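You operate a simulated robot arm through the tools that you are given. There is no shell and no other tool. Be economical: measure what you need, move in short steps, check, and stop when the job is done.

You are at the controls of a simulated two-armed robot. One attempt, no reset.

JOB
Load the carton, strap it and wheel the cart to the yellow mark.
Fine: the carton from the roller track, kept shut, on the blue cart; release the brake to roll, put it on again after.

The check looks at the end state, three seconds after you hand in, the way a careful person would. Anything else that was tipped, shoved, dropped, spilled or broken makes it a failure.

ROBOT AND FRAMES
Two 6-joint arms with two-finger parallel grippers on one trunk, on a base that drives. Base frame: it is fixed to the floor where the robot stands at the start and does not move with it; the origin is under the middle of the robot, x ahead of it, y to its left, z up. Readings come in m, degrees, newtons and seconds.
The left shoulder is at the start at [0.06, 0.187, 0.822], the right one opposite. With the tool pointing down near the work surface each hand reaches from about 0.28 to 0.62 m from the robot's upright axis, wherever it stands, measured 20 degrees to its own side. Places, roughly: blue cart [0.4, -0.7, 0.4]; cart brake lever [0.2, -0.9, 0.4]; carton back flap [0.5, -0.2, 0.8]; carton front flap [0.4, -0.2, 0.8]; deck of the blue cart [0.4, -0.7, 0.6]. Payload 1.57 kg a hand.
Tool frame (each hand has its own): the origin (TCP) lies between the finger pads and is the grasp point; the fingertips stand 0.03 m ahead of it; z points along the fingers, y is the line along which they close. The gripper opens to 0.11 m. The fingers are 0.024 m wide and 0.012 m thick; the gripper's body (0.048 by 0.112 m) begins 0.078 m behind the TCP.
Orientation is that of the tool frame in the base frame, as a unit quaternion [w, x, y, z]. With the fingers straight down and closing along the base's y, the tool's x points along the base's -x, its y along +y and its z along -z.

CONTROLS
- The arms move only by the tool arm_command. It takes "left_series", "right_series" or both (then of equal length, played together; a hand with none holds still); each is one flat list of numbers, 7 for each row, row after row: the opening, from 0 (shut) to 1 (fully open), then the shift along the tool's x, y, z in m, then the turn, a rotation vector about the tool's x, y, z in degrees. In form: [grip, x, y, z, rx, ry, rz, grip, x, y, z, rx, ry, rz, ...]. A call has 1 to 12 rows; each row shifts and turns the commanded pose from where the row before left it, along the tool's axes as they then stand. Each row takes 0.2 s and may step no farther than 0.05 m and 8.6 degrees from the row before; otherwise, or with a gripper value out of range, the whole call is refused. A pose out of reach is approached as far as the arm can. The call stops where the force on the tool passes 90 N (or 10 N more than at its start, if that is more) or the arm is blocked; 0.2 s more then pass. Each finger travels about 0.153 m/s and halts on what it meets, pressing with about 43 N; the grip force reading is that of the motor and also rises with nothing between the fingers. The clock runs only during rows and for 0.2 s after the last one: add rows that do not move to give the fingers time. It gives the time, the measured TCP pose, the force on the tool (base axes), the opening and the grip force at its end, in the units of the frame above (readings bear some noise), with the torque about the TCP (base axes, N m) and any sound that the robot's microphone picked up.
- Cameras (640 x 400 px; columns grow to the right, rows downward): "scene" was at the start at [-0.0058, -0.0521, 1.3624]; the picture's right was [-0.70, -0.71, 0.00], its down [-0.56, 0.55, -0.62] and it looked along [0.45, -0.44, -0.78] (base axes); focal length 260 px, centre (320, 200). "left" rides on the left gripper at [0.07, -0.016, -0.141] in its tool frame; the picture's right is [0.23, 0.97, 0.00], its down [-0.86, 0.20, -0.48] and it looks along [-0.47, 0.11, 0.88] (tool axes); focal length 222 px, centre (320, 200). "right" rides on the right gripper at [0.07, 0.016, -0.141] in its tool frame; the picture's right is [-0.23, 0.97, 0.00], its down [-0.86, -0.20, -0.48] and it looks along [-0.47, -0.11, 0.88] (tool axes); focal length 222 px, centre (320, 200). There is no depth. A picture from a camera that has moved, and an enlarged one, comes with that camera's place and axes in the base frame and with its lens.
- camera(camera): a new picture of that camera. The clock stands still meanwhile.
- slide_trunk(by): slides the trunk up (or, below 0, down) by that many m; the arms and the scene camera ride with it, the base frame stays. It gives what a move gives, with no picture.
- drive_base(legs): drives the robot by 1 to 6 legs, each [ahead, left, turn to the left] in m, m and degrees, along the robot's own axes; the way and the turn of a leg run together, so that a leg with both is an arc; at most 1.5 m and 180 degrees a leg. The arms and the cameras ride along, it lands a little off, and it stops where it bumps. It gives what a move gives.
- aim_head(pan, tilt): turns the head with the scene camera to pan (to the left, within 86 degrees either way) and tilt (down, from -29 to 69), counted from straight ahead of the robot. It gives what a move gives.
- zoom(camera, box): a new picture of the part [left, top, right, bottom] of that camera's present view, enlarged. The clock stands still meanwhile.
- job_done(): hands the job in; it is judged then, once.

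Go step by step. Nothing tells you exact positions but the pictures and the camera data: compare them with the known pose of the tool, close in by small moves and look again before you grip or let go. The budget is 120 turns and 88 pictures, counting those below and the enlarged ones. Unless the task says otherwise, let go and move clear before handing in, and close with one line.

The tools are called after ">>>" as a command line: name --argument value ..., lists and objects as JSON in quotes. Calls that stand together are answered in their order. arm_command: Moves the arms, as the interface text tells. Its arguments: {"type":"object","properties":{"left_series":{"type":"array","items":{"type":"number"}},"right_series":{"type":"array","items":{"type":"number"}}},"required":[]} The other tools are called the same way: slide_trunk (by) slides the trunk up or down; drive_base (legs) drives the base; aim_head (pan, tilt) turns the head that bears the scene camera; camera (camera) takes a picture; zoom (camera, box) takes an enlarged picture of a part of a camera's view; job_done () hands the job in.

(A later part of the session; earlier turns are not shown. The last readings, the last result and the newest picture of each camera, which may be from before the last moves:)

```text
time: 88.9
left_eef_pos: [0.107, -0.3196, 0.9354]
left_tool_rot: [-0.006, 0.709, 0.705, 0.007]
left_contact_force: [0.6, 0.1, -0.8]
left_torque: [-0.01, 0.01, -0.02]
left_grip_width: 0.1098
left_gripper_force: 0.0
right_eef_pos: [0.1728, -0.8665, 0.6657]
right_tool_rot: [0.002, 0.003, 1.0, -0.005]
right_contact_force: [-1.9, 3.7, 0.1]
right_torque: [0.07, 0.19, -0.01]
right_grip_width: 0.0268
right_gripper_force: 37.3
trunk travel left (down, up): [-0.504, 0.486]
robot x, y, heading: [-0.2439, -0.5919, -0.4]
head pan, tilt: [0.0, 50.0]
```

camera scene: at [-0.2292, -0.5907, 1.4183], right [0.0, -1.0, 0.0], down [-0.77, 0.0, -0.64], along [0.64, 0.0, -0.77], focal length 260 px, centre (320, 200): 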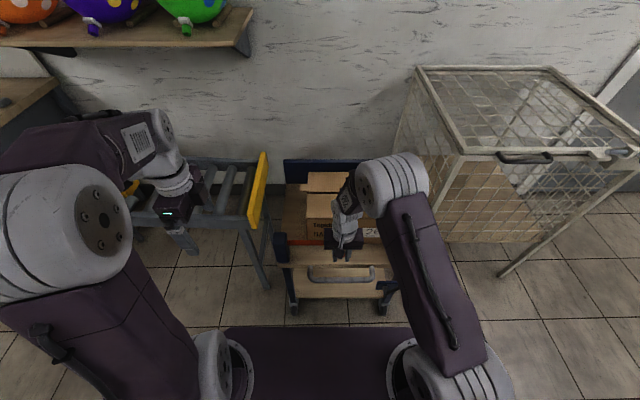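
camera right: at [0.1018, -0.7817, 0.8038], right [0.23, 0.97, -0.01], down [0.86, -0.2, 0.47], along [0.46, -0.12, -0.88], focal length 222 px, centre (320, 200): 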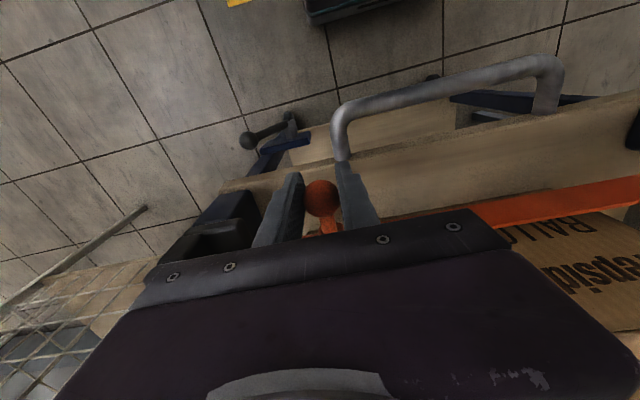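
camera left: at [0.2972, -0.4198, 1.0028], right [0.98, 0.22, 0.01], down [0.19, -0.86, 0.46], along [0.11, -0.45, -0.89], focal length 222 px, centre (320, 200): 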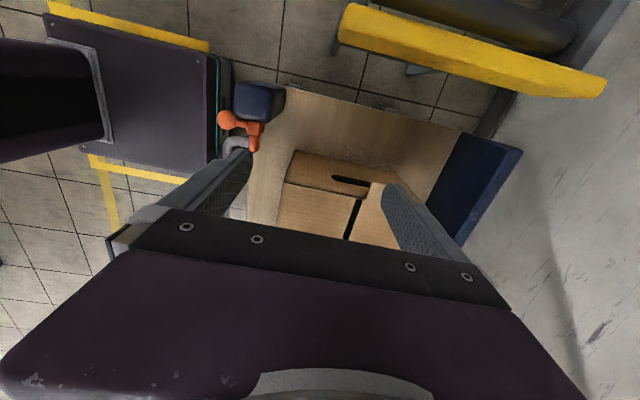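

It isn't latched; it came back freely. I'll look closely at the tongue and buckle from the head.

>>> zoom --camera "scene" --box '[370, 220, 430, 265]'

>>> zoom --camera "right" --box '[220, 170, 380, 250]'

```text
8.89 times, centred on (400, 242) of scene
camera zoom: at [-0.2289, -0.5905, 1.4185], right [0.0, -1.0, 0.0], down [-0.77, 0.0, -0.64], along [0.64, 0.0, -0.77], focal length 2309 px, centre (-391, -178)
```

zoom: 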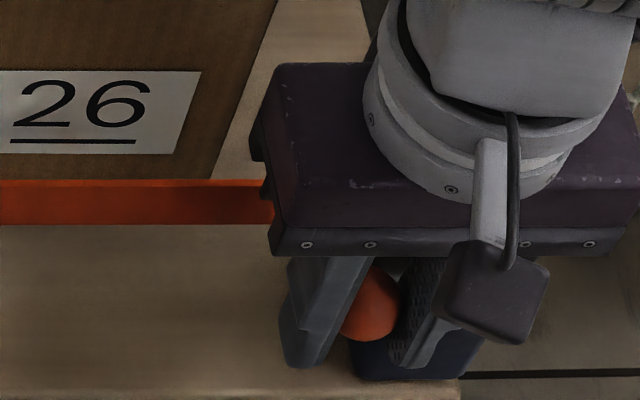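

```text
4.00 times, centred on (300, 210) of right
camera zoom: at [0.101, -0.8476, 0.8061], right [0.23, 0.97, -0.01], down [0.85, -0.2, 0.48], along [0.47, -0.12, -0.88], focal length 888 px, centre (400, 160)
```

zoom: 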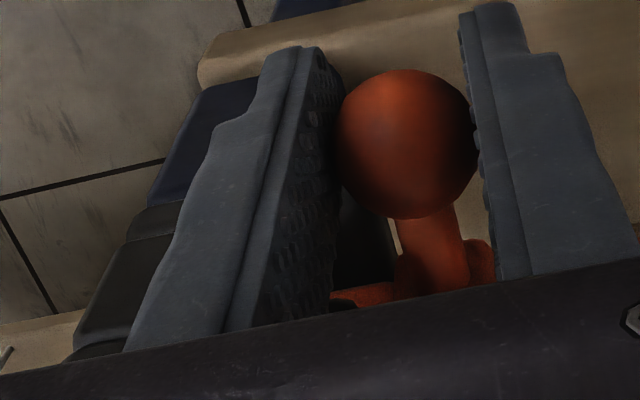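

The tongue is in the slot with the block about 2 mm from the jaws. I'll push again from this relaxed, neutral height.

>>> arm_command --right_series '[0.1, 0, -0.005, 0, 0, 0, 0, 0.1, 0, -0.004, 0, 0, 0, 0, 0.1, 0, -0.004, 0, 0, 0, 0]'

>>> arm_command --right_series '[0.1, 0, 0, 0.003, 0, 0, 0, 0.1, 0, -0.001, 0, 0, 0, 0]'

```text
time: 89.7
left_eef_pos: [0.1072, -0.3102, 0.9342]
left_tool_rot: [-0.003, 0.708, 0.707, 0.003]
left_contact_force: [0.0, -0.2, 0.4]
left_torque: [-0.04, 0.03, -0.01]
left_grip_width: 0.11
left_gripper_force: 0.1
right_eef_pos: [0.173, -0.8695, 0.665]
right_tool_rot: [-0.002, -0.001, 1.0, -0.006]
right_contact_force: [5.3, 66.2, 2.4]
right_torque: [0.19, -0.3, 0.23]
right_grip_width: 0.0268
right_gripper_force: 37.7
trunk travel left (down, up): [-0.504, 0.486]
robot x, y, heading: [-0.2462, -0.5881, 0.1]
head pan, tilt: [0.0, 50.0]
```

```text
time: 90.3
left_eef_pos: [0.1059, -0.3096, 0.9342]
left_tool_rot: [-0.002, 0.708, 0.706, 0.004]
left_contact_force: [-0.3, -0.8, -0.6]
left_torque: [0.0, 0.01, -0.01]
left_grip_width: 0.1102
left_gripper_force: 0.2
right_eef_pos: [0.1722, -0.8699, 0.6645]
right_tool_rot: [0.0, 0.0, 1.0, -0.008]
right_contact_force: [4.1, 73.7, 27.8]
right_torque: [0.66, 0.12, 0.27]
right_grip_width: 0.0271
right_gripper_force: 37.5
trunk travel left (down, up): [-0.504, 0.486]
robot x, y, heading: [-0.2494, -0.586, -0.0]
head pan, tilt: [0.0, 50.0]
```

>>> arm_command --right_series '[0.1, 0, -0.003, -0.002, 0, 0, 0, 0.1, 0, -0.003, 0, 0, 0, 0, 0.1, 0, 0, 0, 0, 0, 0, 0.1, 0, 0, 0, 0, 0, 0]'

```text
time: 91.3
left_eef_pos: [0.1068, -0.3146, 0.9341]
left_tool_rot: [-0.003, 0.708, 0.706, 0.005]
left_contact_force: [-1.0, 0.7, -0.5]
left_torque: [-0.06, 0.01, -0.07]
left_grip_width: 0.1099
left_gripper_force: 0.1
right_eef_pos: [0.173, -0.8814, 0.6628]
right_tool_rot: [-0.001, 0.0, 1.0, -0.006]
right_contact_force: [2.9, 66.5, 5.0]
right_torque: [1.56, -0.87, 0.4]
right_grip_width: 0.053
right_gripper_force: 22.6
trunk travel left (down, up): [-0.504, 0.486]
robot x, y, heading: [-0.2442, -0.593, 0.0]
head pan, tilt: [0.0, 50.0]
```

The fingers spread against the ball. I'll recentre and tug to test for a latch.

>>> arm_command --right_series '[0.1, 0, 0.006, 0, 0, 0, 0, 0.1, 0, 0.006, 0, 0, 0, 0, 0.1, 0, 0.006, 0, 0, 0, 0, 0.1, 0, 0.003, 0, 0, 0, 0]'

>>> zoom --camera "right" --box '[220, 170, 380, 250]'

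```text
time: 92.3
left_eef_pos: [0.107, -0.3195, 0.9355]
left_tool_rot: [-0.005, 0.709, 0.705, 0.008]
left_contact_force: [-0.1, 0.5, -0.7]
left_torque: [0.01, 0.04, -0.04]
left_grip_width: 0.1101
left_gripper_force: 0.1
right_eef_pos: [0.1724, -0.8667, 0.6631]
right_tool_rot: [0.002, 0.003, 1.0, -0.004]
right_contact_force: [-4.0, 3.7, 4.6]
right_torque: [0.08, -0.52, 0.02]
right_grip_width: 0.0266
right_gripper_force: 37.0
trunk travel left (down, up): [-0.504, 0.486]
robot x, y, heading: [-0.2426, -0.5938, -0.2]
head pan, tilt: [0.0, 50.0]
```

```text
4.00 times, centred on (300, 210) of right
camera zoom: at [0.1006, -0.8466, 0.8042], right [0.23, 0.97, -0.01], down [0.85, -0.2, 0.48], along [0.47, -0.12, -0.88], focal length 888 px, centre (400, 160)
```

zoom: 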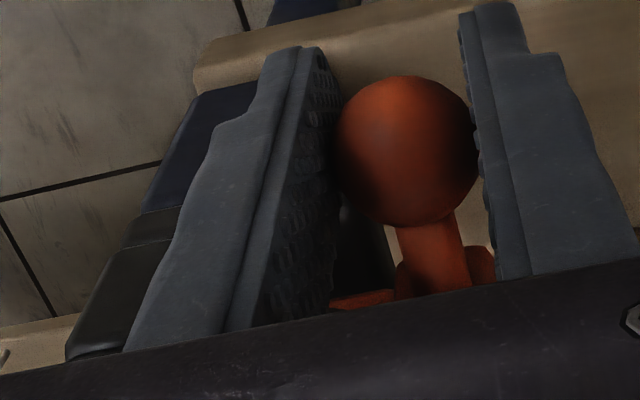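

Still unlatched, with only about 4 N of strap tension. My estimates put the slot centre at x≈.223 and the tongue at about .217, so I'll shift +x 5 mm and push again.

>>> arm_command --right_series '[0.1, -0.003, 0.003, -0.001, 0, 0, 0, 0.1, -0.003, 0, 0, 0, 0, 0, 0.1, 0, -0.006, 0, 0, 0, 0, 0.1, 0, -0.004, 0, 0, 0, 0, 0.1, 0, -0.002, 0, 0, 0, 0, 0.1, 0, 0, 0, 0, 0, 0]'

```text
time: 93.7
left_eef_pos: [0.1055, -0.3155, 0.9355]
left_tool_rot: [-0.004, 0.708, 0.706, 0.008]
left_contact_force: [-0.9, -0.3, -0.3]
left_torque: [0.01, 0.03, 0.03]
left_grip_width: 0.1098
left_gripper_force: 0.1
right_eef_pos: [0.1728, -0.8683, 0.6616]
right_tool_rot: [-0.006, 0.001, 1.0, -0.004]
right_contact_force: [-25.8, 35.5, -15.2]
right_torque: [-0.03, -0.23, 0.34]
right_grip_width: 0.0264
right_gripper_force: 37.6
trunk travel left (down, up): [-0.504, 0.486]
robot x, y, heading: [-0.2452, -0.5883, 0.0]
head pan, tilt: [0.0, 50.0]
```

The tongue is guided on x and z as well, and my earlier tug never went past about 2 mm. I'll relieve the sideways load and do a real tug of 10 mm.

>>> arm_command --right_series '[0.1, 0.003, 0.006, 0, 0, 0, 0, 0.1, 0.003, 0.006, 0, 0, 0, 0, 0.1, 0, 0.004, 0, 0, 0, 0, 0.1, 0, 0.004, 0, 0, 0, 0]'

```text
time: 94.7
left_eef_pos: [0.1063, -0.3194, 0.9356]
left_tool_rot: [-0.006, 0.708, 0.706, 0.007]
left_contact_force: [0.2, -0.4, 0.0]
left_torque: [0.05, -0.01, -0.01]
left_grip_width: 0.1098
left_gripper_force: 0.0
right_eef_pos: [0.1736, -0.8528, 0.6632]
right_tool_rot: [0.002, 0.002, 1.0, -0.004]
right_contact_force: [-6.9, 2.3, -4.7]
right_torque: [0.03, 0.13, -0.03]
right_grip_width: 0.0267
right_gripper_force: 37.1
trunk travel left (down, up): [-0.504, 0.486]
robot x, y, heading: [-0.244, -0.5896, 0.2]
head pan, tilt: [0.0, 50.0]
```

It's not latched. I'll bring the left hand's camera around, tilted, to look along -y into the buckle while I keep holding the tongue.

>>> arm_command --left_series '[1, -0.04, 0.03, 0.02, 0, 0, 0, 1, -0.04, 0.03, 0.02, 0, 0, 0, 1, -0.04, 0.03, 0.02, 0, 0, 0, 1, -0.04, 0.03, 0.02, 0, 0, 0, 1, -0.04, 0.03, 0.02, 0, 0, 0, 1, 0, 0, 0, 0, -7.5, 0, 1, 0, 0, 0, 0, -7.5, 0, 1, 0, 0, 0, 0, -7.5, 0, 1, 0, 0, 0, 0, -7.5, 0]' --right_series '[0.1, 0, -0.004, 0, 0, 0, 0, 0.1, 0, -0.004, 0, 0, 0, 0, 0.1, 0, -0.004, 0, 0, 0, 0, 0.1, 0, -0.002, 0, 0, 0, 0, 0.1, 0, 0, 0, 0, 0, 0, 0.1, 0, 0, 0, 0, 0, 0, 0.1, 0, 0, 0, 0, 0, 0, 0.1, 0, 0, 0, 0, 0, 0, 0.1, 0, 0, 0, 0, 0, 0]'

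>>> camera --camera "left"

```text
refused: row 1 steps farther than a row can; nothing moved
```

```text
28 pictures are left
camera left: at [0.091, -0.2517, 1.0779], right [0.97, 0.22, 0.01], down [0.19, -0.86, 0.46], along [0.11, -0.45, -0.89], focal length 222 px, centre (320, 200)
```

left: 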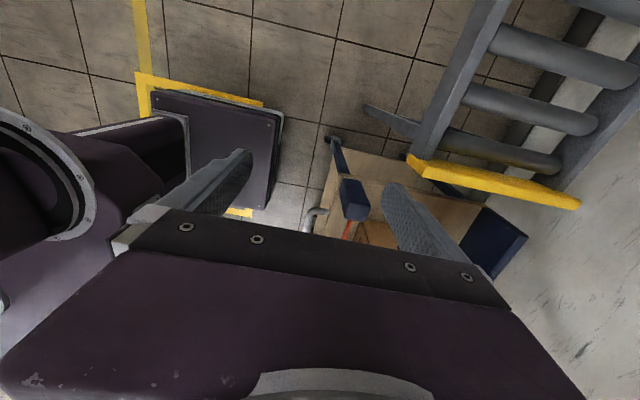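

>>> arm_command --left_series '[1, -0.034, 0.025, 0.016, 0, 0, 0, 1, -0.034, 0.025, 0.016, 0, 0, 0, 1, -0.034, 0.025, 0.016, 0, 0, 0, 1, -0.034, 0.025, 0.016, 0, 0, 0, 1, -0.034, 0.025, 0.016, 0, 0, 0, 1, -0.034, 0.025, 0.016, 0, 0, 0, 1, 0, 0, 0, 0, -7.5, 0, 1, 0, 0, 0, 0, -7.5, 0, 1, 0, 0, 0, 0, -7.5, 0, 1, 0, 0, 0, 0, -7.5, 0]' --right_series '[0.1, 0, -0.004, 0, 0, 0, 0, 0.1, 0, -0.004, 0, 0, 0, 0, 0.1, 0, -0.004, 0, 0, 0, 0, 0.1, 0, -0.002, 0, 0, 0, 0, 0.1, 0, 0, 0, 0, 0, 0, 0.1, 0, 0, 0, 0, 0, 0, 0.1, 0, 0, 0, 0, 0, 0, 0.1, 0, 0, 0, 0, 0, 0, 0.1, 0, 0, 0, 0, 0, 0, 0.1, 0, 0, 0, 0, 0, 0]'

>>> camera --camera "left"

```text
time: 96.9
left_eef_pos: [0.2562, -0.5214, 0.8355]
left_tool_rot: [0.178, 0.686, 0.682, -0.178]
left_contact_force: [0.3, -0.5, 0.7]
left_torque: [0.0, 0.01, -0.01]
left_grip_width: 0.1098
left_gripper_force: 0.1
right_eef_pos: [0.1728, -0.8662, 0.6625]
right_tool_rot: [0.0, 0.001, 1.0, -0.004]
right_contact_force: [3.5, 4.1, 2.7]
right_torque: [-0.16, -0.04, 0.0]
right_grip_width: 0.027
right_gripper_force: 37.8
trunk travel left (down, up): [-0.504, 0.486]
robot x, y, heading: [-0.2469, -0.5882, -0.1]
head pan, tilt: [0.0, 50.0]
```

```text
27 pictures are left
camera left: at [0.2406, -0.3917, 0.9251], right [0.97, 0.19, -0.11], down [0.2, -0.52, 0.83], along [0.11, -0.83, -0.54], focal length 222 px, centre (320, 200)
```

left: 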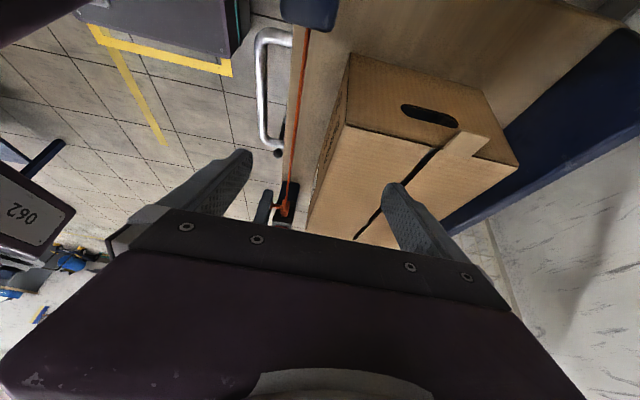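

>>> zoom --camera "left" --box '[256, 170, 320, 230]'

```text
6.67 times, centred on (288, 200) of left
camera zoom: at [0.2406, -0.3917, 0.9251], right [0.97, 0.19, -0.11], down [0.2, -0.52, 0.83], along [0.11, -0.83, -0.54], focal length 1481 px, centre (533, 200)
```

zoom: 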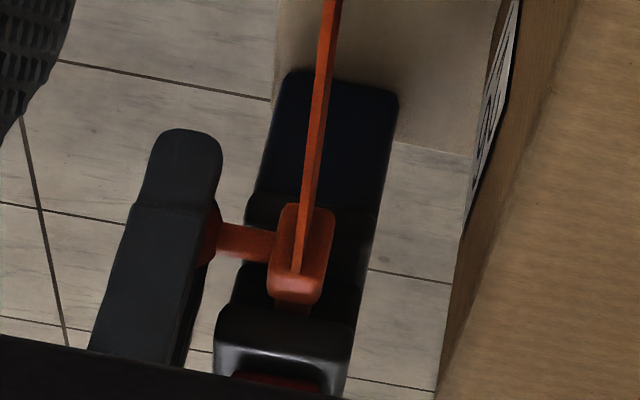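

The tongue looks well aligned with the slot, with a few millimetres still showing between block and jaw. I'll push again and look while under load.

>>> arm_command --right_series '[0.1, 0, -0.005, 0, 0, 0, 0, 0.1, 0, -0.005, 0, 0, 0, 0, 0.1, 0, -0.003, 0, 0, 0, 0]'

>>> zoom --camera "left" --box '[264, 185, 312, 230]'

```text
time: 97.7
left_eef_pos: [0.2574, -0.5138, 0.8343]
left_tool_rot: [0.178, 0.685, 0.683, -0.18]
left_contact_force: [-0.7, -0.3, 0.5]
left_torque: [-0.05, -0.03, 0.0]
left_grip_width: 0.1101
left_gripper_force: 0.0
right_eef_pos: [0.1722, -0.8697, 0.6619]
right_tool_rot: [-0.003, -0.002, 1.0, -0.006]
right_contact_force: [10.2, 74.7, -7.3]
right_torque: [0.04, -0.25, 0.14]
right_grip_width: 0.0271
right_gripper_force: 37.5
trunk travel left (down, up): [-0.504, 0.486]
robot x, y, heading: [-0.2419, -0.5896, 0.0]
head pan, tilt: [0.0, 50.0]
```

```text
8.89 times, centred on (288, 208) of left
camera zoom: at [0.2414, -0.3838, 0.9227], right [0.97, 0.2, -0.11], down [0.2, -0.51, 0.84], along [0.11, -0.84, -0.54], focal length 1974 px, centre (604, 133)
```

zoom: 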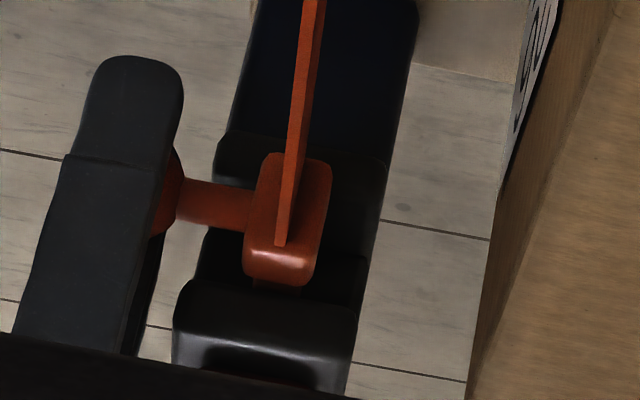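

The fingers slip at about 80 N of push because the gripper gives way. I'll open the fingers to their mechanical stop while following with the hand, so the outer finger can push the ball stiffly.

>>> arm_command --right_series '[0.25, 0, 0.006, 0, 0, 0, 0, 0.4, 0, -0.0035, 0, 0, 0, 0, 0.55, 0, -0.008, 0, 0, 0, 0, 0.7, 0, -0.008, 0, 0, 0, 0, 0.85, 0, -0.008, 0, 0, 0, 0, 1, 0, -0.008, 0, 0, 0, 0, 1, 0, -0.004, 0, 0, 0, 0]'

>>> zoom --camera "left" --box '[256, 170, 320, 230]'

```text
time: 99.3
left_eef_pos: [0.2567, -0.5182, 0.8354]
left_tool_rot: [0.179, 0.686, 0.683, -0.177]
left_contact_force: [-0.6, 0.5, -0.2]
left_torque: [-0.03, 0.03, 0.0]
left_grip_width: 0.1098
left_gripper_force: 0.1
right_eef_pos: [0.172, -0.9091, 0.6625]
right_tool_rot: [-0.002, 0.001, 1.0, -0.004]
right_contact_force: [1.3, 29.6, -2.9]
right_torque: [-0.18, 0.06, 0.05]
right_grip_width: 0.1102
right_gripper_force: 0.1
trunk travel left (down, up): [-0.504, 0.486]
robot x, y, heading: [-0.2465, -0.5932, -0.1]
head pan, tilt: [0.0, 50.0]
```

```text
6.67 times, centred on (288, 200) of left
camera zoom: at [0.2406, -0.389, 0.9245], right [0.97, 0.2, -0.11], down [0.2, -0.51, 0.83], along [0.11, -0.83, -0.54], focal length 1481 px, centre (533, 200)
```

zoom: 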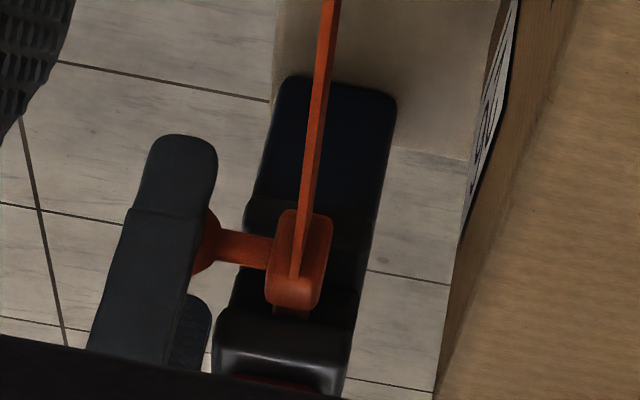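

The stiff push contact is set. Pushing harder now.

>>> arm_command --right_series '[1, 0, -0.005, 0, 0, 0, 0, 1, 0, -0.004, 0, 0, 0, 0, 1, 0, -0.002, 0, 0, 0, 0, 1, 0, 0, 0, 0, 0, 0]'

```text
time: 100.2
left_eef_pos: [0.2543, -0.5162, 0.8367]
left_tool_rot: [0.179, 0.684, 0.685, -0.178]
left_contact_force: [0.0, 0.6, -0.1]
left_torque: [0.1, -0.01, 0.04]
left_grip_width: 0.1101
left_gripper_force: 0.0
right_eef_pos: [0.1724, -0.9103, 0.6628]
right_tool_rot: [-0.005, -0.002, 1.0, 0.0]
right_contact_force: [10.8, 47.3, 4.2]
right_torque: [0.33, 0.04, -0.34]
right_grip_width: 0.1101
right_gripper_force: 0.4
trunk travel left (down, up): [-0.504, 0.486]
robot x, y, heading: [-0.2436, -0.5887, 0.5]
head pan, tilt: [0.0, 50.0]
stopped in row 4 (right hand): the force on the tool passed its limit at 91 N (the readings are from after the stop); the commanded pose is now the measured one
```

91 N and no click, so the tongue must be catching rather than needing more force. A recheck suggests it may ride up to 9 mm too high against the upper jaw. I'll regrip, back out 4 cm and test whether it can be lowered.

>>> arm_command --right_series '[0.85, 0, 0.008, 0, 0, 0, 0, 0.7, 0, 0.008, 0, 0, 0, 0, 0.55, 0, 0.008, 0, 0, 0, 0, 0.4, 0, 0.008, 0, 0, 0, 0, 0.1, 0, 0.008, 0, 0, 0, 0, 0.1, 0, 0.003, 0, 0, 0, 0, 0.1, 0, 0.02, 0, 0, 0, 0, 0.1, 0, 0.02, 0, 0, 0, 0, 0.1, 0, 0, 0, 0, 0, 0]'

>>> arm_command --right_series '[0.1, 0, 0, 0.004, 0, 0, 0, 0.1, 0, 0, 0.004, 0, 0, 0, 0.1, 0, 0, 0, 0, 0, 0]'

>>> zoom --camera "left" --box '[256, 150, 320, 230]'

```text
time: 102.2
left_eef_pos: [0.2555, -0.5243, 0.8374]
left_tool_rot: [0.176, 0.686, 0.684, -0.174]
left_contact_force: [0.8, 0.5, -0.4]
left_torque: [0.04, 0.02, 0.0]
left_grip_width: 0.1098
left_gripper_force: 0.1
right_eef_pos: [0.1716, -0.8393, 0.6619]
right_tool_rot: [-0.003, 0.0, 1.0, 0.001]
right_contact_force: [-0.8, -31.2, 10.0]
right_torque: [0.52, -0.07, -0.07]
right_grip_width: 0.0526
right_gripper_force: 23.4
trunk travel left (down, up): [-0.504, 0.486]
robot x, y, heading: [-0.2487, -0.5901, -0.0]
head pan, tilt: [0.0, 50.0]
```

```text
time: 103.0
left_eef_pos: [0.2549, -0.5238, 0.837]
left_tool_rot: [0.176, 0.686, 0.684, -0.174]
left_contact_force: [0.3, -0.5, 0.3]
left_torque: [0.02, -0.02, 0.03]
left_grip_width: 0.1098
left_gripper_force: 0.1
right_eef_pos: [0.1709, -0.8382, 0.6535]
right_tool_rot: [-0.003, 0.0, 1.0, 0.002]
right_contact_force: [3.2, -33.6, 9.6]
right_torque: [0.76, -0.1, -0.03]
right_grip_width: 0.0551
right_gripper_force: 25.2
trunk travel left (down, up): [-0.504, 0.486]
robot x, y, heading: [-0.2482, -0.5892, 0.4]
head pan, tilt: [0.0, 50.0]
```

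```text
5.00 times, centred on (288, 190) of left
camera zoom: at [0.2391, -0.3943, 0.9268], right [0.97, 0.2, -0.11], down [0.2, -0.52, 0.83], along [0.11, -0.83, -0.55], focal length 1111 px, centre (480, 250)
```

zoom: 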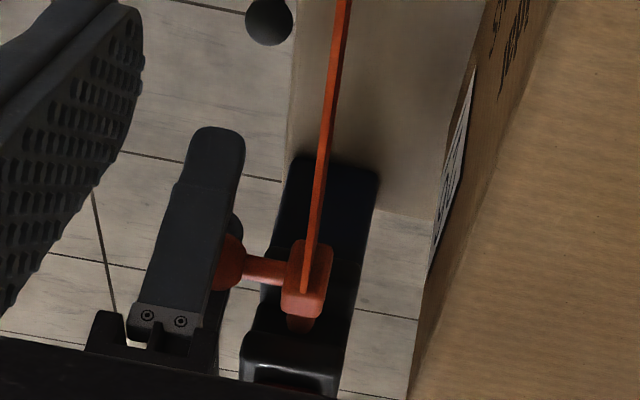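

Now the tongue resists being pulled out (33 N), unlike before. I'll tug a bit more to tell a latch from a jam.

>>> arm_command --right_series '[0.1, 0, 0, -0.008, 0, 0, 0, 0.1, 0, 0.005, 0, 0, 0, 0, 0.1, 0, 0, 0, 0, 0, 0]'

>>> zoom --camera "left" --box '[264, 180, 312, 230]'

```text
time: 103.8
left_eef_pos: [0.2565, -0.5255, 0.835]
left_tool_rot: [0.173, 0.686, 0.685, -0.174]
left_contact_force: [-0.1, -0.1, 0.2]
left_torque: [-0.02, 0.05, -0.01]
left_grip_width: 0.1097
left_gripper_force: 0.1
right_eef_pos: [0.1701, -0.8348, 0.6587]
right_tool_rot: [-0.006, 0.001, 1.0, 0.004]
right_contact_force: [-5.3, -36.7, -14.1]
right_torque: [1.33, -0.05, -0.26]
right_grip_width: 0.0607
right_gripper_force: 29.3
trunk travel left (down, up): [-0.504, 0.486]
robot x, y, heading: [-0.2482, -0.5903, 0.2]
head pan, tilt: [0.0, 50.0]
```

```text
8.00 times, centred on (288, 205) of left
camera zoom: at [0.241, -0.397, 0.9262], right [0.97, 0.2, -0.11], down [0.2, -0.52, 0.83], along [0.11, -0.83, -0.55], focal length 1777 px, centre (576, 160)
```

zoom: 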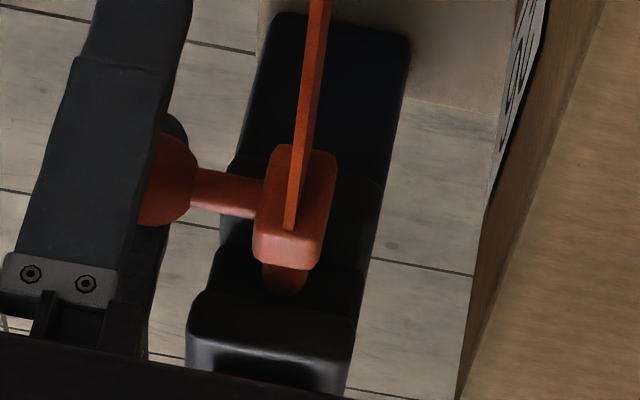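

The ball stays put at y≈-.852 against a 37 N pull, so it does look latched, just with play. I'll unload, open the fingers and see whether it stays.

>>> arm_command --right_series '[0.4, 0, -0.008, 0, 0, 0, 0, 0.5, 0, -0.009, -0.003, 0, 0, 0, 0.65, 0, 0, 0, 0, 0, 0, 0.65, 0, 0, 0, 0, 0, 0]'

>>> zoom --camera "right" --box '[160, 130, 440, 270]'

```text
time: 104.8
left_eef_pos: [0.2562, -0.5191, 0.836]
left_tool_rot: [0.178, 0.684, 0.684, -0.177]
left_contact_force: [0.4, -1.1, -0.6]
left_torque: [0.01, -0.01, 0.0]
left_grip_width: 0.11
left_gripper_force: 0.0
right_eef_pos: [0.1715, -0.8478, 0.6644]
right_tool_rot: [-0.005, 0.0, 1.0, 0.0]
right_contact_force: [0.5, 0.4, -0.1]
right_torque: [-0.01, -0.03, 0.01]
right_grip_width: 0.0717
right_gripper_force: 0.1
trunk travel left (down, up): [-0.504, 0.486]
robot x, y, heading: [-0.2467, -0.588, -0.2]
head pan, tilt: [0.0, 50.0]
```

```text
2.29 times, centred on (300, 200) of right
camera zoom: at [0.101, -0.8286, 0.8071], right [0.22, 0.97, 0.0], down [0.86, -0.2, 0.47], along [0.46, -0.11, -0.88], focal length 508 px, centre (366, 200)
```

zoom: 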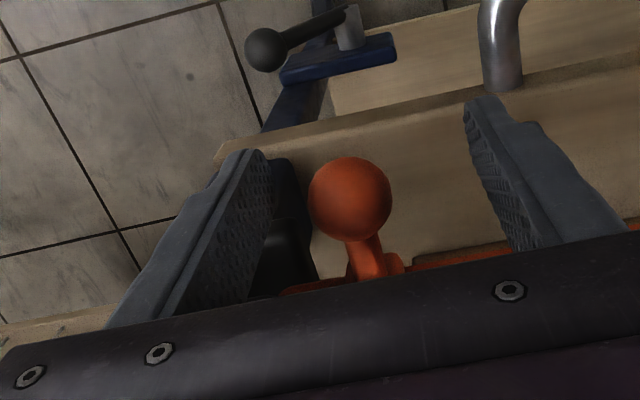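

Force is zero, the fingers are clear and the tongue stays in the buckle, so it's latched. I'll lift the right hand away and withdraw the left.

>>> arm_command --right_series '[0.65, 0, 0, -0.04, 0, 0, 0, 0.65, 0, 0, -0.04, 0, 0, 0, 0.65, 0, 0, -0.04, 0, 0, 0, 0.65, 0, 0, -0.04, 0, 0, 0, 0.65, 0.04, 0, 0, 0, 0, 0, 0.65, 0.04, 0, 0, 0, 0, 0]' --left_series '[1, 0, 0, 0, 0, 7.5, 0, 1, 0, 0, 0, 0, 7.5, 0, 1, 0, 0, 0, 0, 7.5, 0, 1, 0, 0, 0, 0, 7.5, 0, 1, 0.02, -0.03, -0.02, 0, 0, 0, 1, 0.02, -0.03, -0.02, 0, 0, 0]'

>>> drive_base --legs '[[-0.2, 0, 0]]'

>>> camera --camera "scene"

```text
time: 106.2
left_eef_pos: [0.1932, -0.4794, 0.8766]
left_tool_rot: [-0.006, 0.709, 0.706, 0.007]
left_contact_force: [-0.7, -0.1, -0.3]
left_torque: [0.0, 0.02, -0.02]
left_grip_width: 0.1098
left_gripper_force: 0.0
right_eef_pos: [0.0909, -0.8471, 0.8264]
right_tool_rot: [-0.004, -0.002, 1.0, -0.001]
right_contact_force: [-0.1, 0.4, -0.5]
right_torque: [0.04, -0.02, -0.01]
right_grip_width: 0.0715
right_gripper_force: 0.0
trunk travel left (down, up): [-0.504, 0.486]
robot x, y, heading: [-0.2461, -0.5924, 0.1]
head pan, tilt: [0.0, 50.0]
```

```text
time: 107.8
left_eef_pos: [-0.0032, -0.4793, 0.8749]
left_tool_rot: [-0.005, 0.707, 0.707, 0.006]
left_contact_force: [-0.7, 0.1, -0.8]
left_torque: [0.02, -0.01, 0.04]
left_grip_width: 0.1099
left_gripper_force: 0.1
right_eef_pos: [-0.1034, -0.8482, 0.8248]
right_tool_rot: [-0.005, -0.001, 1.0, 0.0]
right_contact_force: [0.6, 0.3, 0.4]
right_torque: [0.0, -0.02, 0.05]
right_grip_width: 0.0714
right_gripper_force: 0.0
trunk travel left (down, up): [-0.504, 0.486]
robot x, y, heading: [-0.4391, -0.5902, 0.4]
head pan, tilt: [0.0, 50.0]
```

```text
20 pictures are left
camera scene: at [-0.4262, -0.5899, 1.4183], right [0.0, -1.0, 0.0], down [-0.77, 0.0, -0.64], along [0.64, 0.0, -0.77], focal length 260 px, centre (320, 200)
```

scene: 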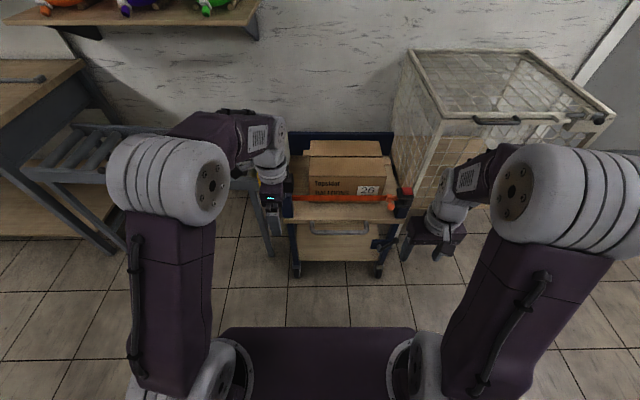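

>>> zoom --camera "scene" --box '[340, 170, 430, 290]'

```text
3.33 times, centred on (385, 230) of scene
camera zoom: at [-0.4262, -0.5899, 1.4183], right [0.0, -1.0, 0.0], down [-0.77, 0.0, -0.64], along [0.64, 0.0, -0.77], focal length 866 px, centre (103, 100)
```

zoom: 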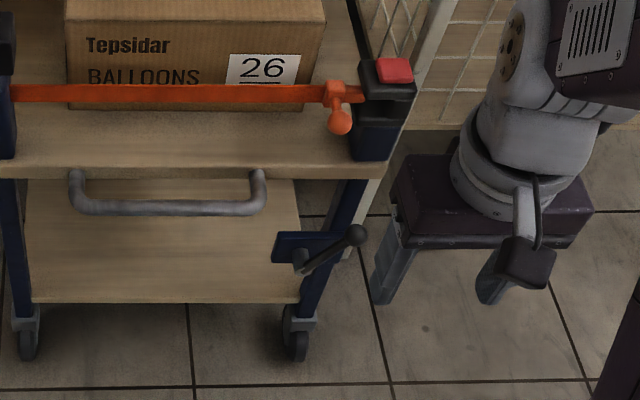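

The strap is buckled in front of the carton. Now the brake: the hub is at about [.15,-.85,.395] and the ball at about [.15,-.915,.45]. A closer look at it.

>>> zoom --camera "scene" --box '[365, 228, 401, 258]'

```text
13.33 times, centred on (383, 243) of scene
camera zoom: at [-0.4262, -0.5899, 1.4183], right [0.0, -1.0, 0.0], down [-0.77, 0.0, -0.64], along [0.64, 0.0, -0.77], focal length 3463 px, centre (-520, -373)
```

zoom: 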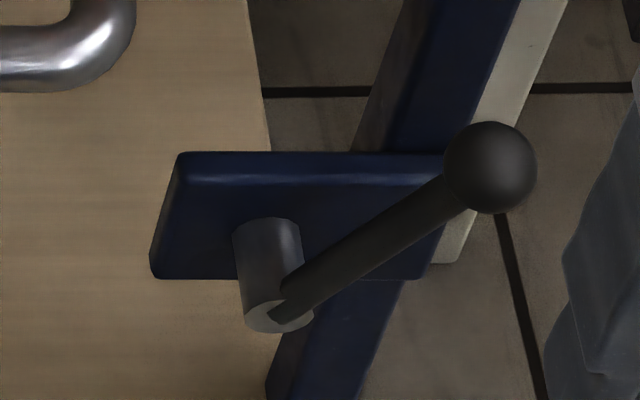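

Before pulling the cart back I need to know the clearance behind me. I'll turn and look toward -x.

>>> drive_base --legs '[[0, 0, 100]]'

>>> aim_head --pan 80 --tilt 50

>>> camera --camera "scene"

```text
time: 112.4
left_eef_pos: [-0.6239, -0.1738, 0.8749]
left_tool_rot: [-0.008, -0.081, 0.997, 0.001]
left_contact_force: [-1.0, -0.4, 0.3]
left_torque: [0.0, 0.0, -0.02]
left_grip_width: 0.1099
left_gripper_force: 0.0
right_eef_pos: [-0.2444, -0.2151, 0.8265]
right_tool_rot: [0.003, 0.764, -0.646, 0.004]
right_contact_force: [-0.7, 0.1, -0.4]
right_torque: [0.0, -0.03, 0.04]
right_grip_width: 0.0717
right_gripper_force: 0.0
trunk travel left (down, up): [-0.504, 0.486]
robot x, y, heading: [-0.4425, -0.5906, 99.5]
head pan, tilt: [0.0, 50.0]
```

```text
time: 113.9
left_eef_pos: [-0.6243, -0.1751, 0.8749]
left_tool_rot: [-0.009, -0.081, 0.997, 0.0]
left_contact_force: [-0.3, -0.1, 0.0]
left_torque: [-0.02, 0.0, 0.04]
left_grip_width: 0.1098
left_gripper_force: 0.0
right_eef_pos: [-0.2449, -0.2159, 0.8254]
right_tool_rot: [0.003, 0.764, -0.645, 0.004]
right_contact_force: [-0.2, 0.1, 1.3]
right_torque: [0.01, 0.0, 0.01]
right_grip_width: 0.0713
right_gripper_force: 0.1
trunk travel left (down, up): [-0.504, 0.486]
robot x, y, heading: [-0.4406, -0.5926, 99.4]
head pan, tilt: [80.0, 50.0]
```

```text
17 pictures are left
camera scene: at [-0.5093, -0.6483, 1.4183], right [0.01, 1.0, 0.0], down [0.77, -0.01, -0.64], along [-0.64, 0.01, -0.77], focal length 260 px, centre (320, 200)
```

scene: 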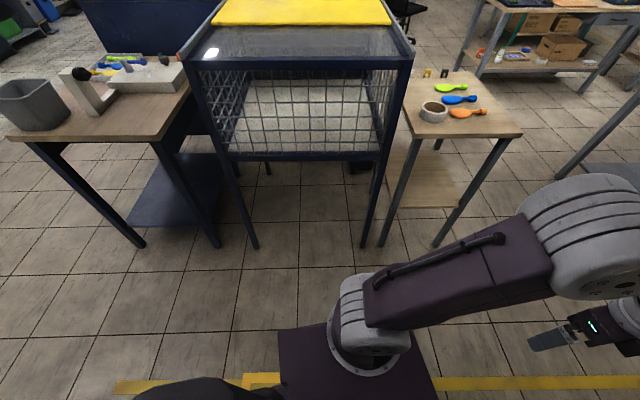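

Equipment stands behind at x≈-1.31, so I'll need to work close to the cart: pulling from robot x≈-.2 ends at about -1.0. I'll turn back, tuck the left arm away and pitch the right hand forward for the brake lever (ball at about [.16,-.918,.438]).

>>> drive_base --legs '[[0, 0, -99.5]]'

>>> arm_command --left_series '[1, 0.03, -0.02, -0.025, 0, 0, 0, 1, 0.03, -0.02, -0.025, 0, 0, 0, 1, 0.03, -0.02, -0.025, 0, 0, 0, 1, 0.03, -0.02, -0.025, 0, 0, 0, 1, 0.03, -0.02, -0.025, 0, 0, 0, 1, 0.03, -0.02, -0.025, 0, 0, 0]' --right_series '[0, 0, 0, 0, 0, -7.5, 0, 0, 0, 0, 0, 0, -7.5, 0, 0, 0, 0, 0, 0, -7.5, 0, 0, 0, 0, 0, 0, -7.5, 0, 0, 0, 0, 0, 0, -7.5, 0, 0, 0, 0, 0, 0, -7.5, 0]'

>>> slide_trunk --by -0.25

>>> aim_head --pan -20 --tilt 50

```text
time: 118.5
left_eef_pos: [-0.0, -0.4865, 0.8742]
left_tool_rot: [-0.007, 0.712, 0.702, 0.008]
left_contact_force: [0.3, 0.5, -0.3]
left_torque: [-0.02, -0.04, -0.01]
left_grip_width: 0.1098
left_gripper_force: 0.0
right_eef_pos: [-0.1078, -0.8525, 0.8261]
right_tool_rot: [-0.005, 0.006, 1.0, 0.0]
right_contact_force: [0.3, -0.6, 0.4]
right_torque: [0.02, -0.01, 0.0]
right_grip_width: 0.0717
right_gripper_force: 0.1
trunk travel left (down, up): [-0.504, 0.486]
robot x, y, heading: [-0.4443, -0.5882, -0.5]
head pan, tilt: [80.0, 50.0]
```

```text
time: 119.9
left_eef_pos: [-0.1173, -0.3083, 1.0268]
left_tool_rot: [-0.005, 0.714, 0.701, 0.007]
left_contact_force: [-0.2, -0.2, 0.7]
left_torque: [0.02, 0.02, 0.03]
left_grip_width: 0.1101
left_gripper_force: 0.1
right_eef_pos: [-0.0465, -0.8745, 0.8474]
right_tool_rot: [0.331, 0.004, 0.944, 0.012]
right_contact_force: [0.1, -0.8, -0.5]
right_torque: [-0.02, 0.06, 0.03]
right_grip_width: 0.0
right_gripper_force: 21.2
right hand out of reach, approached as far as the arm can: row 3, 4, 5, 6
trunk travel left (down, up): [-0.504, 0.486]
robot x, y, heading: [-0.4422, -0.5908, -0.5]
head pan, tilt: [80.0, 50.0]
```

```text
time: 122.5
left_eef_pos: [-0.1159, -0.3086, 0.777]
left_tool_rot: [-0.006, 0.713, 0.701, 0.007]
left_contact_force: [-0.4, 1.0, 0.8]
left_torque: [-0.01, 0.01, 0.0]
left_grip_width: 0.11
left_gripper_force: 0.1
right_eef_pos: [-0.0468, -0.873, 0.598]
right_tool_rot: [0.33, 0.004, 0.944, 0.012]
right_contact_force: [0.9, -0.3, -0.3]
right_torque: [-0.02, 0.01, 0.0]
right_grip_width: 0.0001
right_gripper_force: 21.5
trunk travel left (down, up): [-0.254, 0.736]
robot x, y, heading: [-0.4431, -0.5942, -0.9]
head pan, tilt: [80.0, 50.0]
```

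```text
time: 124.2
left_eef_pos: [-0.1164, -0.3092, 0.7771]
left_tool_rot: [-0.005, 0.713, 0.701, 0.006]
left_contact_force: [-0.9, 0.7, 1.0]
left_torque: [0.0, 0.01, 0.0]
left_grip_width: 0.1101
left_gripper_force: 0.0
right_eef_pos: [-0.0462, -0.8743, 0.5982]
right_tool_rot: [0.331, 0.004, 0.944, 0.011]
right_contact_force: [-0.1, -0.1, 0.2]
right_torque: [0.01, 0.01, 0.03]
right_grip_width: 0.0001
right_gripper_force: 21.2
trunk travel left (down, up): [-0.254, 0.736]
robot x, y, heading: [-0.4467, -0.5883, -0.7]
head pan, tilt: [-20.0, 50.0]
```

>>> arm_command --right_series '[0, -0.025, 0, 0.025, 0, 0, 0, 0, -0.025, 0, 0.025, 0, 0, 0, 0, 0, 0, 0, 0, 0, 0]'

>>> drive_base --legs '[[0.165, -0.07, 0.7]]'

>>> camera --camera "scene"

```text
time: 125.0
left_eef_pos: [-0.1174, -0.3086, 0.7768]
left_tool_rot: [-0.005, 0.712, 0.702, 0.006]
left_contact_force: [-0.5, 0.4, -0.1]
left_torque: [-0.01, -0.02, -0.03]
left_grip_width: 0.1102
left_gripper_force: 0.1
right_eef_pos: [0.0256, -0.8721, 0.5898]
right_tool_rot: [0.331, 0.004, 0.944, 0.011]
right_contact_force: [0.0, 0.6, 0.2]
right_torque: [0.0, 0.01, 0.0]
right_grip_width: 0.0001
right_gripper_force: 21.5
trunk travel left (down, up): [-0.254, 0.736]
robot x, y, heading: [-0.4412, -0.5897, -0.4]
head pan, tilt: [-20.0, 50.0]
```

```text
time: 126.5
left_eef_pos: [0.0284, -0.3696, 0.7763]
left_tool_rot: [-0.006, 0.71, 0.704, 0.006]
left_contact_force: [-0.7, 0.6, 0.0]
left_torque: [0.0, 0.02, -0.02]
left_grip_width: 0.1099
left_gripper_force: 0.0
right_eef_pos: [0.1665, -0.9309, 0.5822]
right_tool_rot: [0.316, -0.003, 0.949, 0.015]
right_contact_force: [-10.5, 1.2, 4.9]
right_torque: [-0.07, 0.04, 0.03]
right_grip_width: 0.0
right_gripper_force: 21.2
trunk travel left (down, up): [-0.254, 0.736]
robot x, y, heading: [-0.2921, -0.6546, -0.3]
head pan, tilt: [-20.0, 50.0]
stopped in leg 1: the force on the tool passed its limit at 107 N (the readings are from after the stop); the commanded pose is now the measured one
```

```text
16 pictures are left
camera scene: at [-0.2825, -0.6801, 1.1681], right [-0.34, -0.94, 0.0], down [-0.72, 0.26, -0.64], along [0.6, -0.22, -0.77], focal length 260 px, centre (320, 200)
```

scene: 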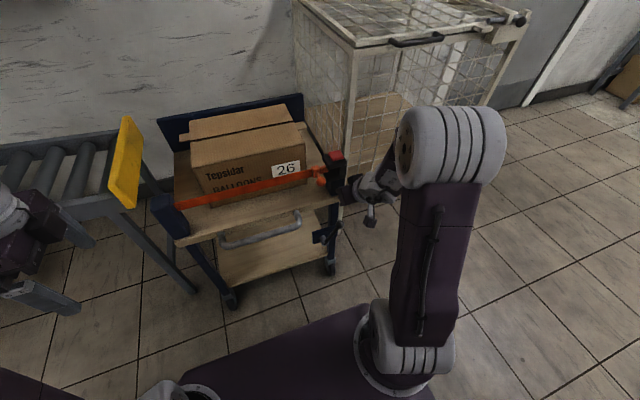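

The fingertip reached further than expected and touched the cart's post or deck edge. I'll back off and inspect.

>>> drive_base --legs '[[-0.06, 0, 0]]'

>>> zoom --camera "scene" --box '[150, 80, 420, 310]'

```text
time: 127.5
left_eef_pos: [-0.0303, -0.3691, 0.7774]
left_tool_rot: [-0.006, 0.709, 0.705, 0.007]
left_contact_force: [-0.4, 0.6, -0.2]
left_torque: [0.02, -0.06, -0.02]
left_grip_width: 0.1098
left_gripper_force: 0.0
right_eef_pos: [0.1089, -0.9298, 0.5826]
right_tool_rot: [0.317, -0.004, 0.948, 0.015]
right_contact_force: [-0.2, -0.1, 0.2]
right_torque: [0.02, -0.02, 0.0]
right_grip_width: 0.0
right_gripper_force: 21.2
trunk travel left (down, up): [-0.254, 0.736]
robot x, y, heading: [-0.3504, -0.6523, -0.1]
head pan, tilt: [-20.0, 50.0]
```

```text
1.74 times, centred on (285, 195) of scene
camera zoom: at [-0.3407, -0.6805, 1.1683], right [-0.34, -0.94, 0.0], down [-0.72, 0.26, -0.64], along [0.6, -0.22, -0.77], focal length 452 px, centre (381, 209)
```

zoom: 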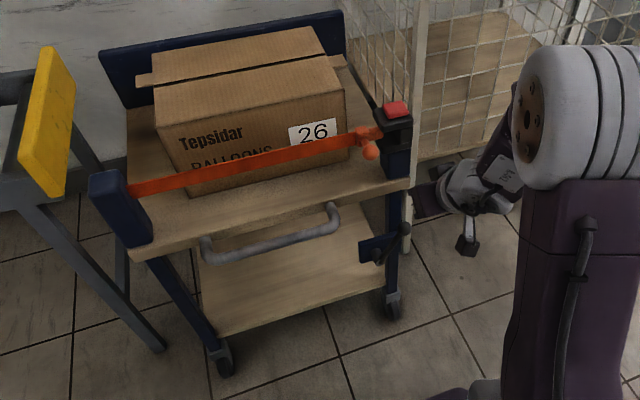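

The cart hasn't moved and nothing is disturbed. I'll lower now in front of the cart, then bring the fingertips over the lever ball.

>>> slide_trunk --by -0.095

>>> arm_command --right_series '[0, -0.0124, 0.006, 0.0093, 0, 0, 0, 0, -0.0124, 0.006, 0.0093, 0, 0, 0]'

>>> zoom --camera "right" --box '[200, 60, 440, 260]'

```text
time: 128.8
left_eef_pos: [-0.0292, -0.3698, 0.6817]
left_tool_rot: [-0.005, 0.71, 0.704, 0.007]
left_contact_force: [0.1, 0.2, 0.2]
left_torque: [0.02, 0.02, 0.02]
left_grip_width: 0.1101
left_gripper_force: 0.0
right_eef_pos: [0.1103, -0.9305, 0.487]
right_tool_rot: [0.318, -0.003, 0.948, 0.014]
right_contact_force: [0.3, 0.7, -0.2]
right_torque: [-0.01, 0.0, -0.02]
right_grip_width: 0.0
right_gripper_force: 21.2
trunk travel left (down, up): [-0.159, 0.831]
robot x, y, heading: [-0.3504, -0.6584, -0.0]
head pan, tilt: [-20.0, 50.0]
```

```text
time: 129.4
left_eef_pos: [-0.033, -0.3705, 0.6829]
left_tool_rot: [-0.003, 0.711, 0.703, 0.009]
left_contact_force: [0.2, 0.5, 0.0]
left_torque: [-0.03, 0.05, 0.01]
left_grip_width: 0.1103
left_gripper_force: 0.2
right_eef_pos: [0.135, -0.9202, 0.4886]
right_tool_rot: [0.316, -0.001, 0.949, 0.012]
right_contact_force: [-41.7, -8.3, 20.9]
right_torque: [-0.15, 0.81, 0.0]
right_grip_width: 0.0
right_gripper_force: 21.5
trunk travel left (down, up): [-0.159, 0.831]
robot x, y, heading: [-0.3515, -0.6543, -0.4]
head pan, tilt: [-20.0, 50.0]
```

```text
2.00 times, centred on (320, 160) of right
camera zoom: at [-0.0072, -0.9046, 0.5608], right [0.17, 0.97, 0.16], down [0.4, -0.22, 0.89], along [0.9, -0.09, -0.42], focal length 444 px, centre (320, 280)
```

zoom: 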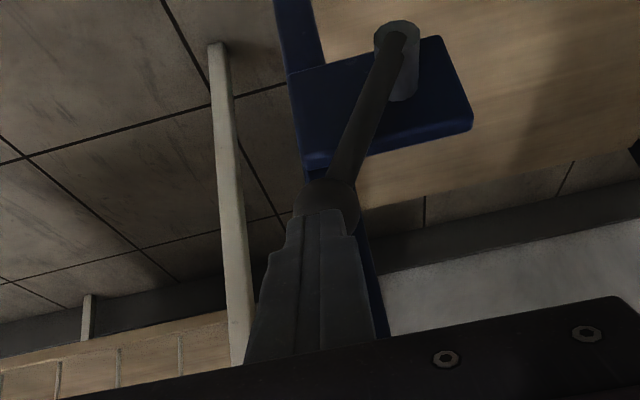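

Contact was on the front of the ball. I'll back off, go up and over it, then press downward gently to feel which way the lever turns.

>>> arm_command --right_series '[0, 0.0096, 0.004, -0.0072, 0, 0, 0, 0, -0.018, 0.003, -0.024, 0, 0, 0, 0, -0.0216, 0, 0.0162, 0, 0, 0, 0, 0.006, 0, 0.008, 0, 0, 0, 0, 0.006, 0, 0.008, 0, 0, 0, 0, 0.006, 0, 0.008, 0, 0, 0]'

```text
time: 130.8
left_eef_pos: [-0.0312, -0.3689, 0.6825]
left_tool_rot: [-0.004, 0.71, 0.705, 0.007]
left_contact_force: [-0.3, -0.3, -0.1]
left_torque: [-0.04, 0.02, 0.03]
left_grip_width: 0.1098
left_gripper_force: 0.1
right_eef_pos: [0.1571, -0.9089, 0.4941]
right_tool_rot: [0.324, -0.003, 0.946, 0.013]
right_contact_force: [7.8, -3.2, 31.9]
right_torque: [-0.14, -0.55, 0.01]
right_grip_width: 0.0
right_gripper_force: 20.6
trunk travel left (down, up): [-0.159, 0.831]
robot x, y, heading: [-0.3542, -0.6562, 0.2]
head pan, tilt: [-20.0, 50.0]
```

Pressing down at 32 N doesn't move it. I'll try the other way: go around to the ball's outer (-y) side and push inward.

>>> arm_command --right_series '[0, -0.012, 0, -0.016, 0, 0, 0, 0, 0, -0.028, 0, 0, 0, 0, 0, 0, -0.028, 0, 0, 0, 0, 0, 0.018, 0, 0.024, 0, 0, 0, 0, 0.018, 0, 0.024, 0, 0, 0, 0, 0, 0.015, 0, 0, 0, 0, 0, 0, 0.012, 0, 0, 0, 0]'

```text
time: 132.4
left_eef_pos: [-0.0282, -0.3702, 0.6813]
left_tool_rot: [-0.006, 0.71, 0.704, 0.007]
left_contact_force: [0.7, -0.2, 0.3]
left_torque: [0.0, 0.0, 0.02]
left_grip_width: 0.11
left_gripper_force: 0.0
right_eef_pos: [0.1551, -0.9397, 0.4491]
right_tool_rot: [0.317, -0.003, 0.948, 0.014]
right_contact_force: [-1.7, -5.1, 4.9]
right_torque: [0.12, 0.01, 0.02]
right_grip_width: 0.0
right_gripper_force: 21.5
trunk travel left (down, up): [-0.159, 0.831]
robot x, y, heading: [-0.3544, -0.656, -0.4]
head pan, tilt: [-20.0, 50.0]
```

Light contact at the expected place. Pushing inward (+y).

>>> arm_command --right_series '[0, 0, 0.008, 0, 0, 0, 0, 0, 0, 0.008, 0, 0, 0, 0, 0, 0, 0.008, 0, 0, 0, 0]'

>>> zoom --camera "right" --box '[200, 60, 440, 260]'

```text
time: 133.2
left_eef_pos: [-0.0292, -0.3693, 0.6812]
left_tool_rot: [-0.006, 0.71, 0.704, 0.007]
left_contact_force: [0.4, -0.5, -1.1]
left_torque: [-0.04, -0.01, 0.0]
left_grip_width: 0.1099
left_gripper_force: 0.0
right_eef_pos: [0.1558, -0.9143, 0.4481]
right_tool_rot: [0.317, -0.003, 0.948, 0.015]
right_contact_force: [0.6, -0.8, -0.5]
right_torque: [0.01, -0.01, -0.01]
right_grip_width: 0.0004
right_gripper_force: 21.3
trunk travel left (down, up): [-0.159, 0.831]
robot x, y, heading: [-0.353, -0.6548, -0.3]
head pan, tilt: [-20.0, 50.0]
```

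```text
2.00 times, centred on (320, 160) of right
camera zoom: at [0.0125, -0.9006, 0.5204], right [0.17, 0.97, 0.16], down [0.4, -0.22, 0.89], along [0.9, -0.08, -0.42], focal length 444 px, centre (320, 280)
```

zoom: 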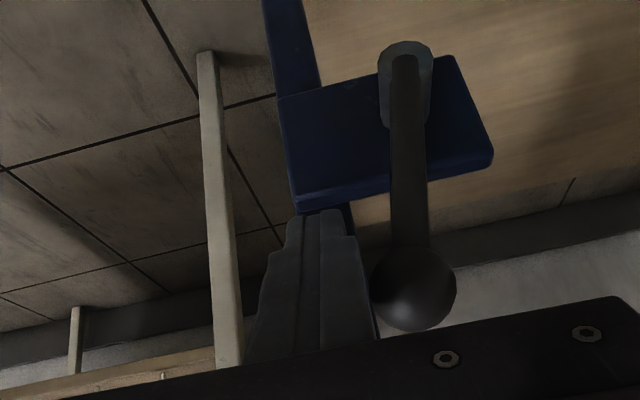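

The lever moves this way. I'll keep pushing to its end stop.

>>> arm_command --right_series '[0, 0, 0.01, 0, 0, 0, 0, 0, 0, 0.01, 0, 0, 0, 0, 0, 0, 0.01, 0, 0, 0, 0, 0, 0, 0.01, 0, 0, 0, 0]'

>>> zoom --camera "right" --box '[200, 40, 480, 260]'

```text
time: 134.2
left_eef_pos: [-0.0288, -0.3687, 0.6825]
left_tool_rot: [-0.006, 0.709, 0.705, 0.007]
left_contact_force: [0.3, -0.6, -0.1]
left_torque: [-0.02, -0.02, 0.02]
left_grip_width: 0.1096
left_gripper_force: 0.1
right_eef_pos: [0.1555, -0.8746, 0.4498]
right_tool_rot: [0.317, -0.003, 0.948, 0.014]
right_contact_force: [-0.7, 0.5, -0.1]
right_torque: [0.0, 0.01, -0.01]
right_grip_width: 0.0
right_gripper_force: 21.6
trunk travel left (down, up): [-0.159, 0.831]
robot x, y, heading: [-0.352, -0.6552, -0.1]
head pan, tilt: [-20.0, 50.0]
```

```text
1.82 times, centred on (340, 150) of right
camera zoom: at [0.0122, -0.8604, 0.5209], right [0.17, 0.97, 0.16], down [0.4, -0.22, 0.89], along [0.9, -0.08, -0.42], focal length 404 px, centre (284, 291)
```

zoom: 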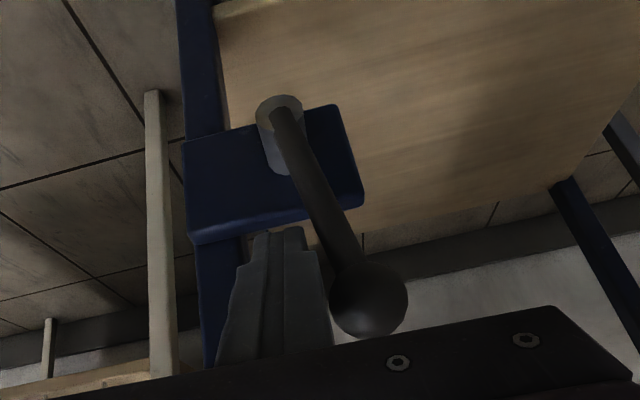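

>>> arm_command --right_series '[0, 0, 0.01, 0, 0, 0, 0, 0, 0, 0.01, 0, 0, 0, 0, 0, 0, 0.01, 0, 0, 0, 0, 0, 0, 0.008, 0, 0, 0, 0]'

>>> zoom --camera "right" --box '[200, 40, 480, 260]'

```text
time: 135.2
left_eef_pos: [-0.0292, -0.3703, 0.6819]
left_tool_rot: [-0.005, 0.709, 0.705, 0.007]
left_contact_force: [-0.1, 0.1, -0.6]
left_torque: [0.01, 0.02, 0.02]
left_grip_width: 0.11
left_gripper_force: 0.1
right_eef_pos: [0.1557, -0.8445, 0.4542]
right_tool_rot: [0.315, -0.005, 0.949, 0.019]
right_contact_force: [-0.9, -0.4, 0.6]
right_torque: [-0.02, 0.02, -0.04]
right_grip_width: 0.0
right_gripper_force: 21.0
right hand out of reach, approached as far as the arm can: row 4
trunk travel left (down, up): [-0.159, 0.831]
robot x, y, heading: [-0.3535, -0.6512, -0.1]
head pan, tilt: [-20.0, 50.0]
```

```text
1.82 times, centred on (340, 150) of right
camera zoom: at [0.0131, -0.8323, 0.5268], right [0.16, 0.97, 0.17], down [0.4, -0.22, 0.89], along [0.9, -0.08, -0.43], focal length 404 px, centre (284, 291)
```

zoom: 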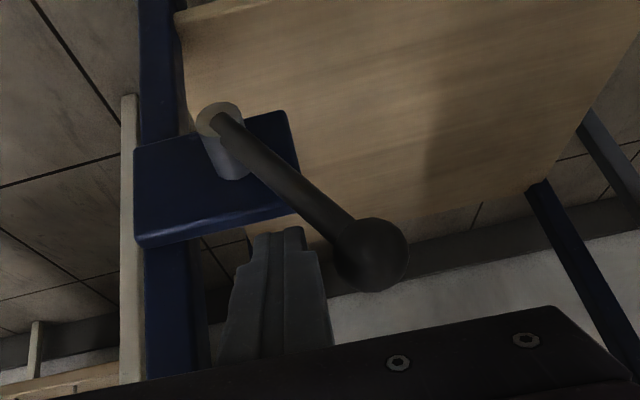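

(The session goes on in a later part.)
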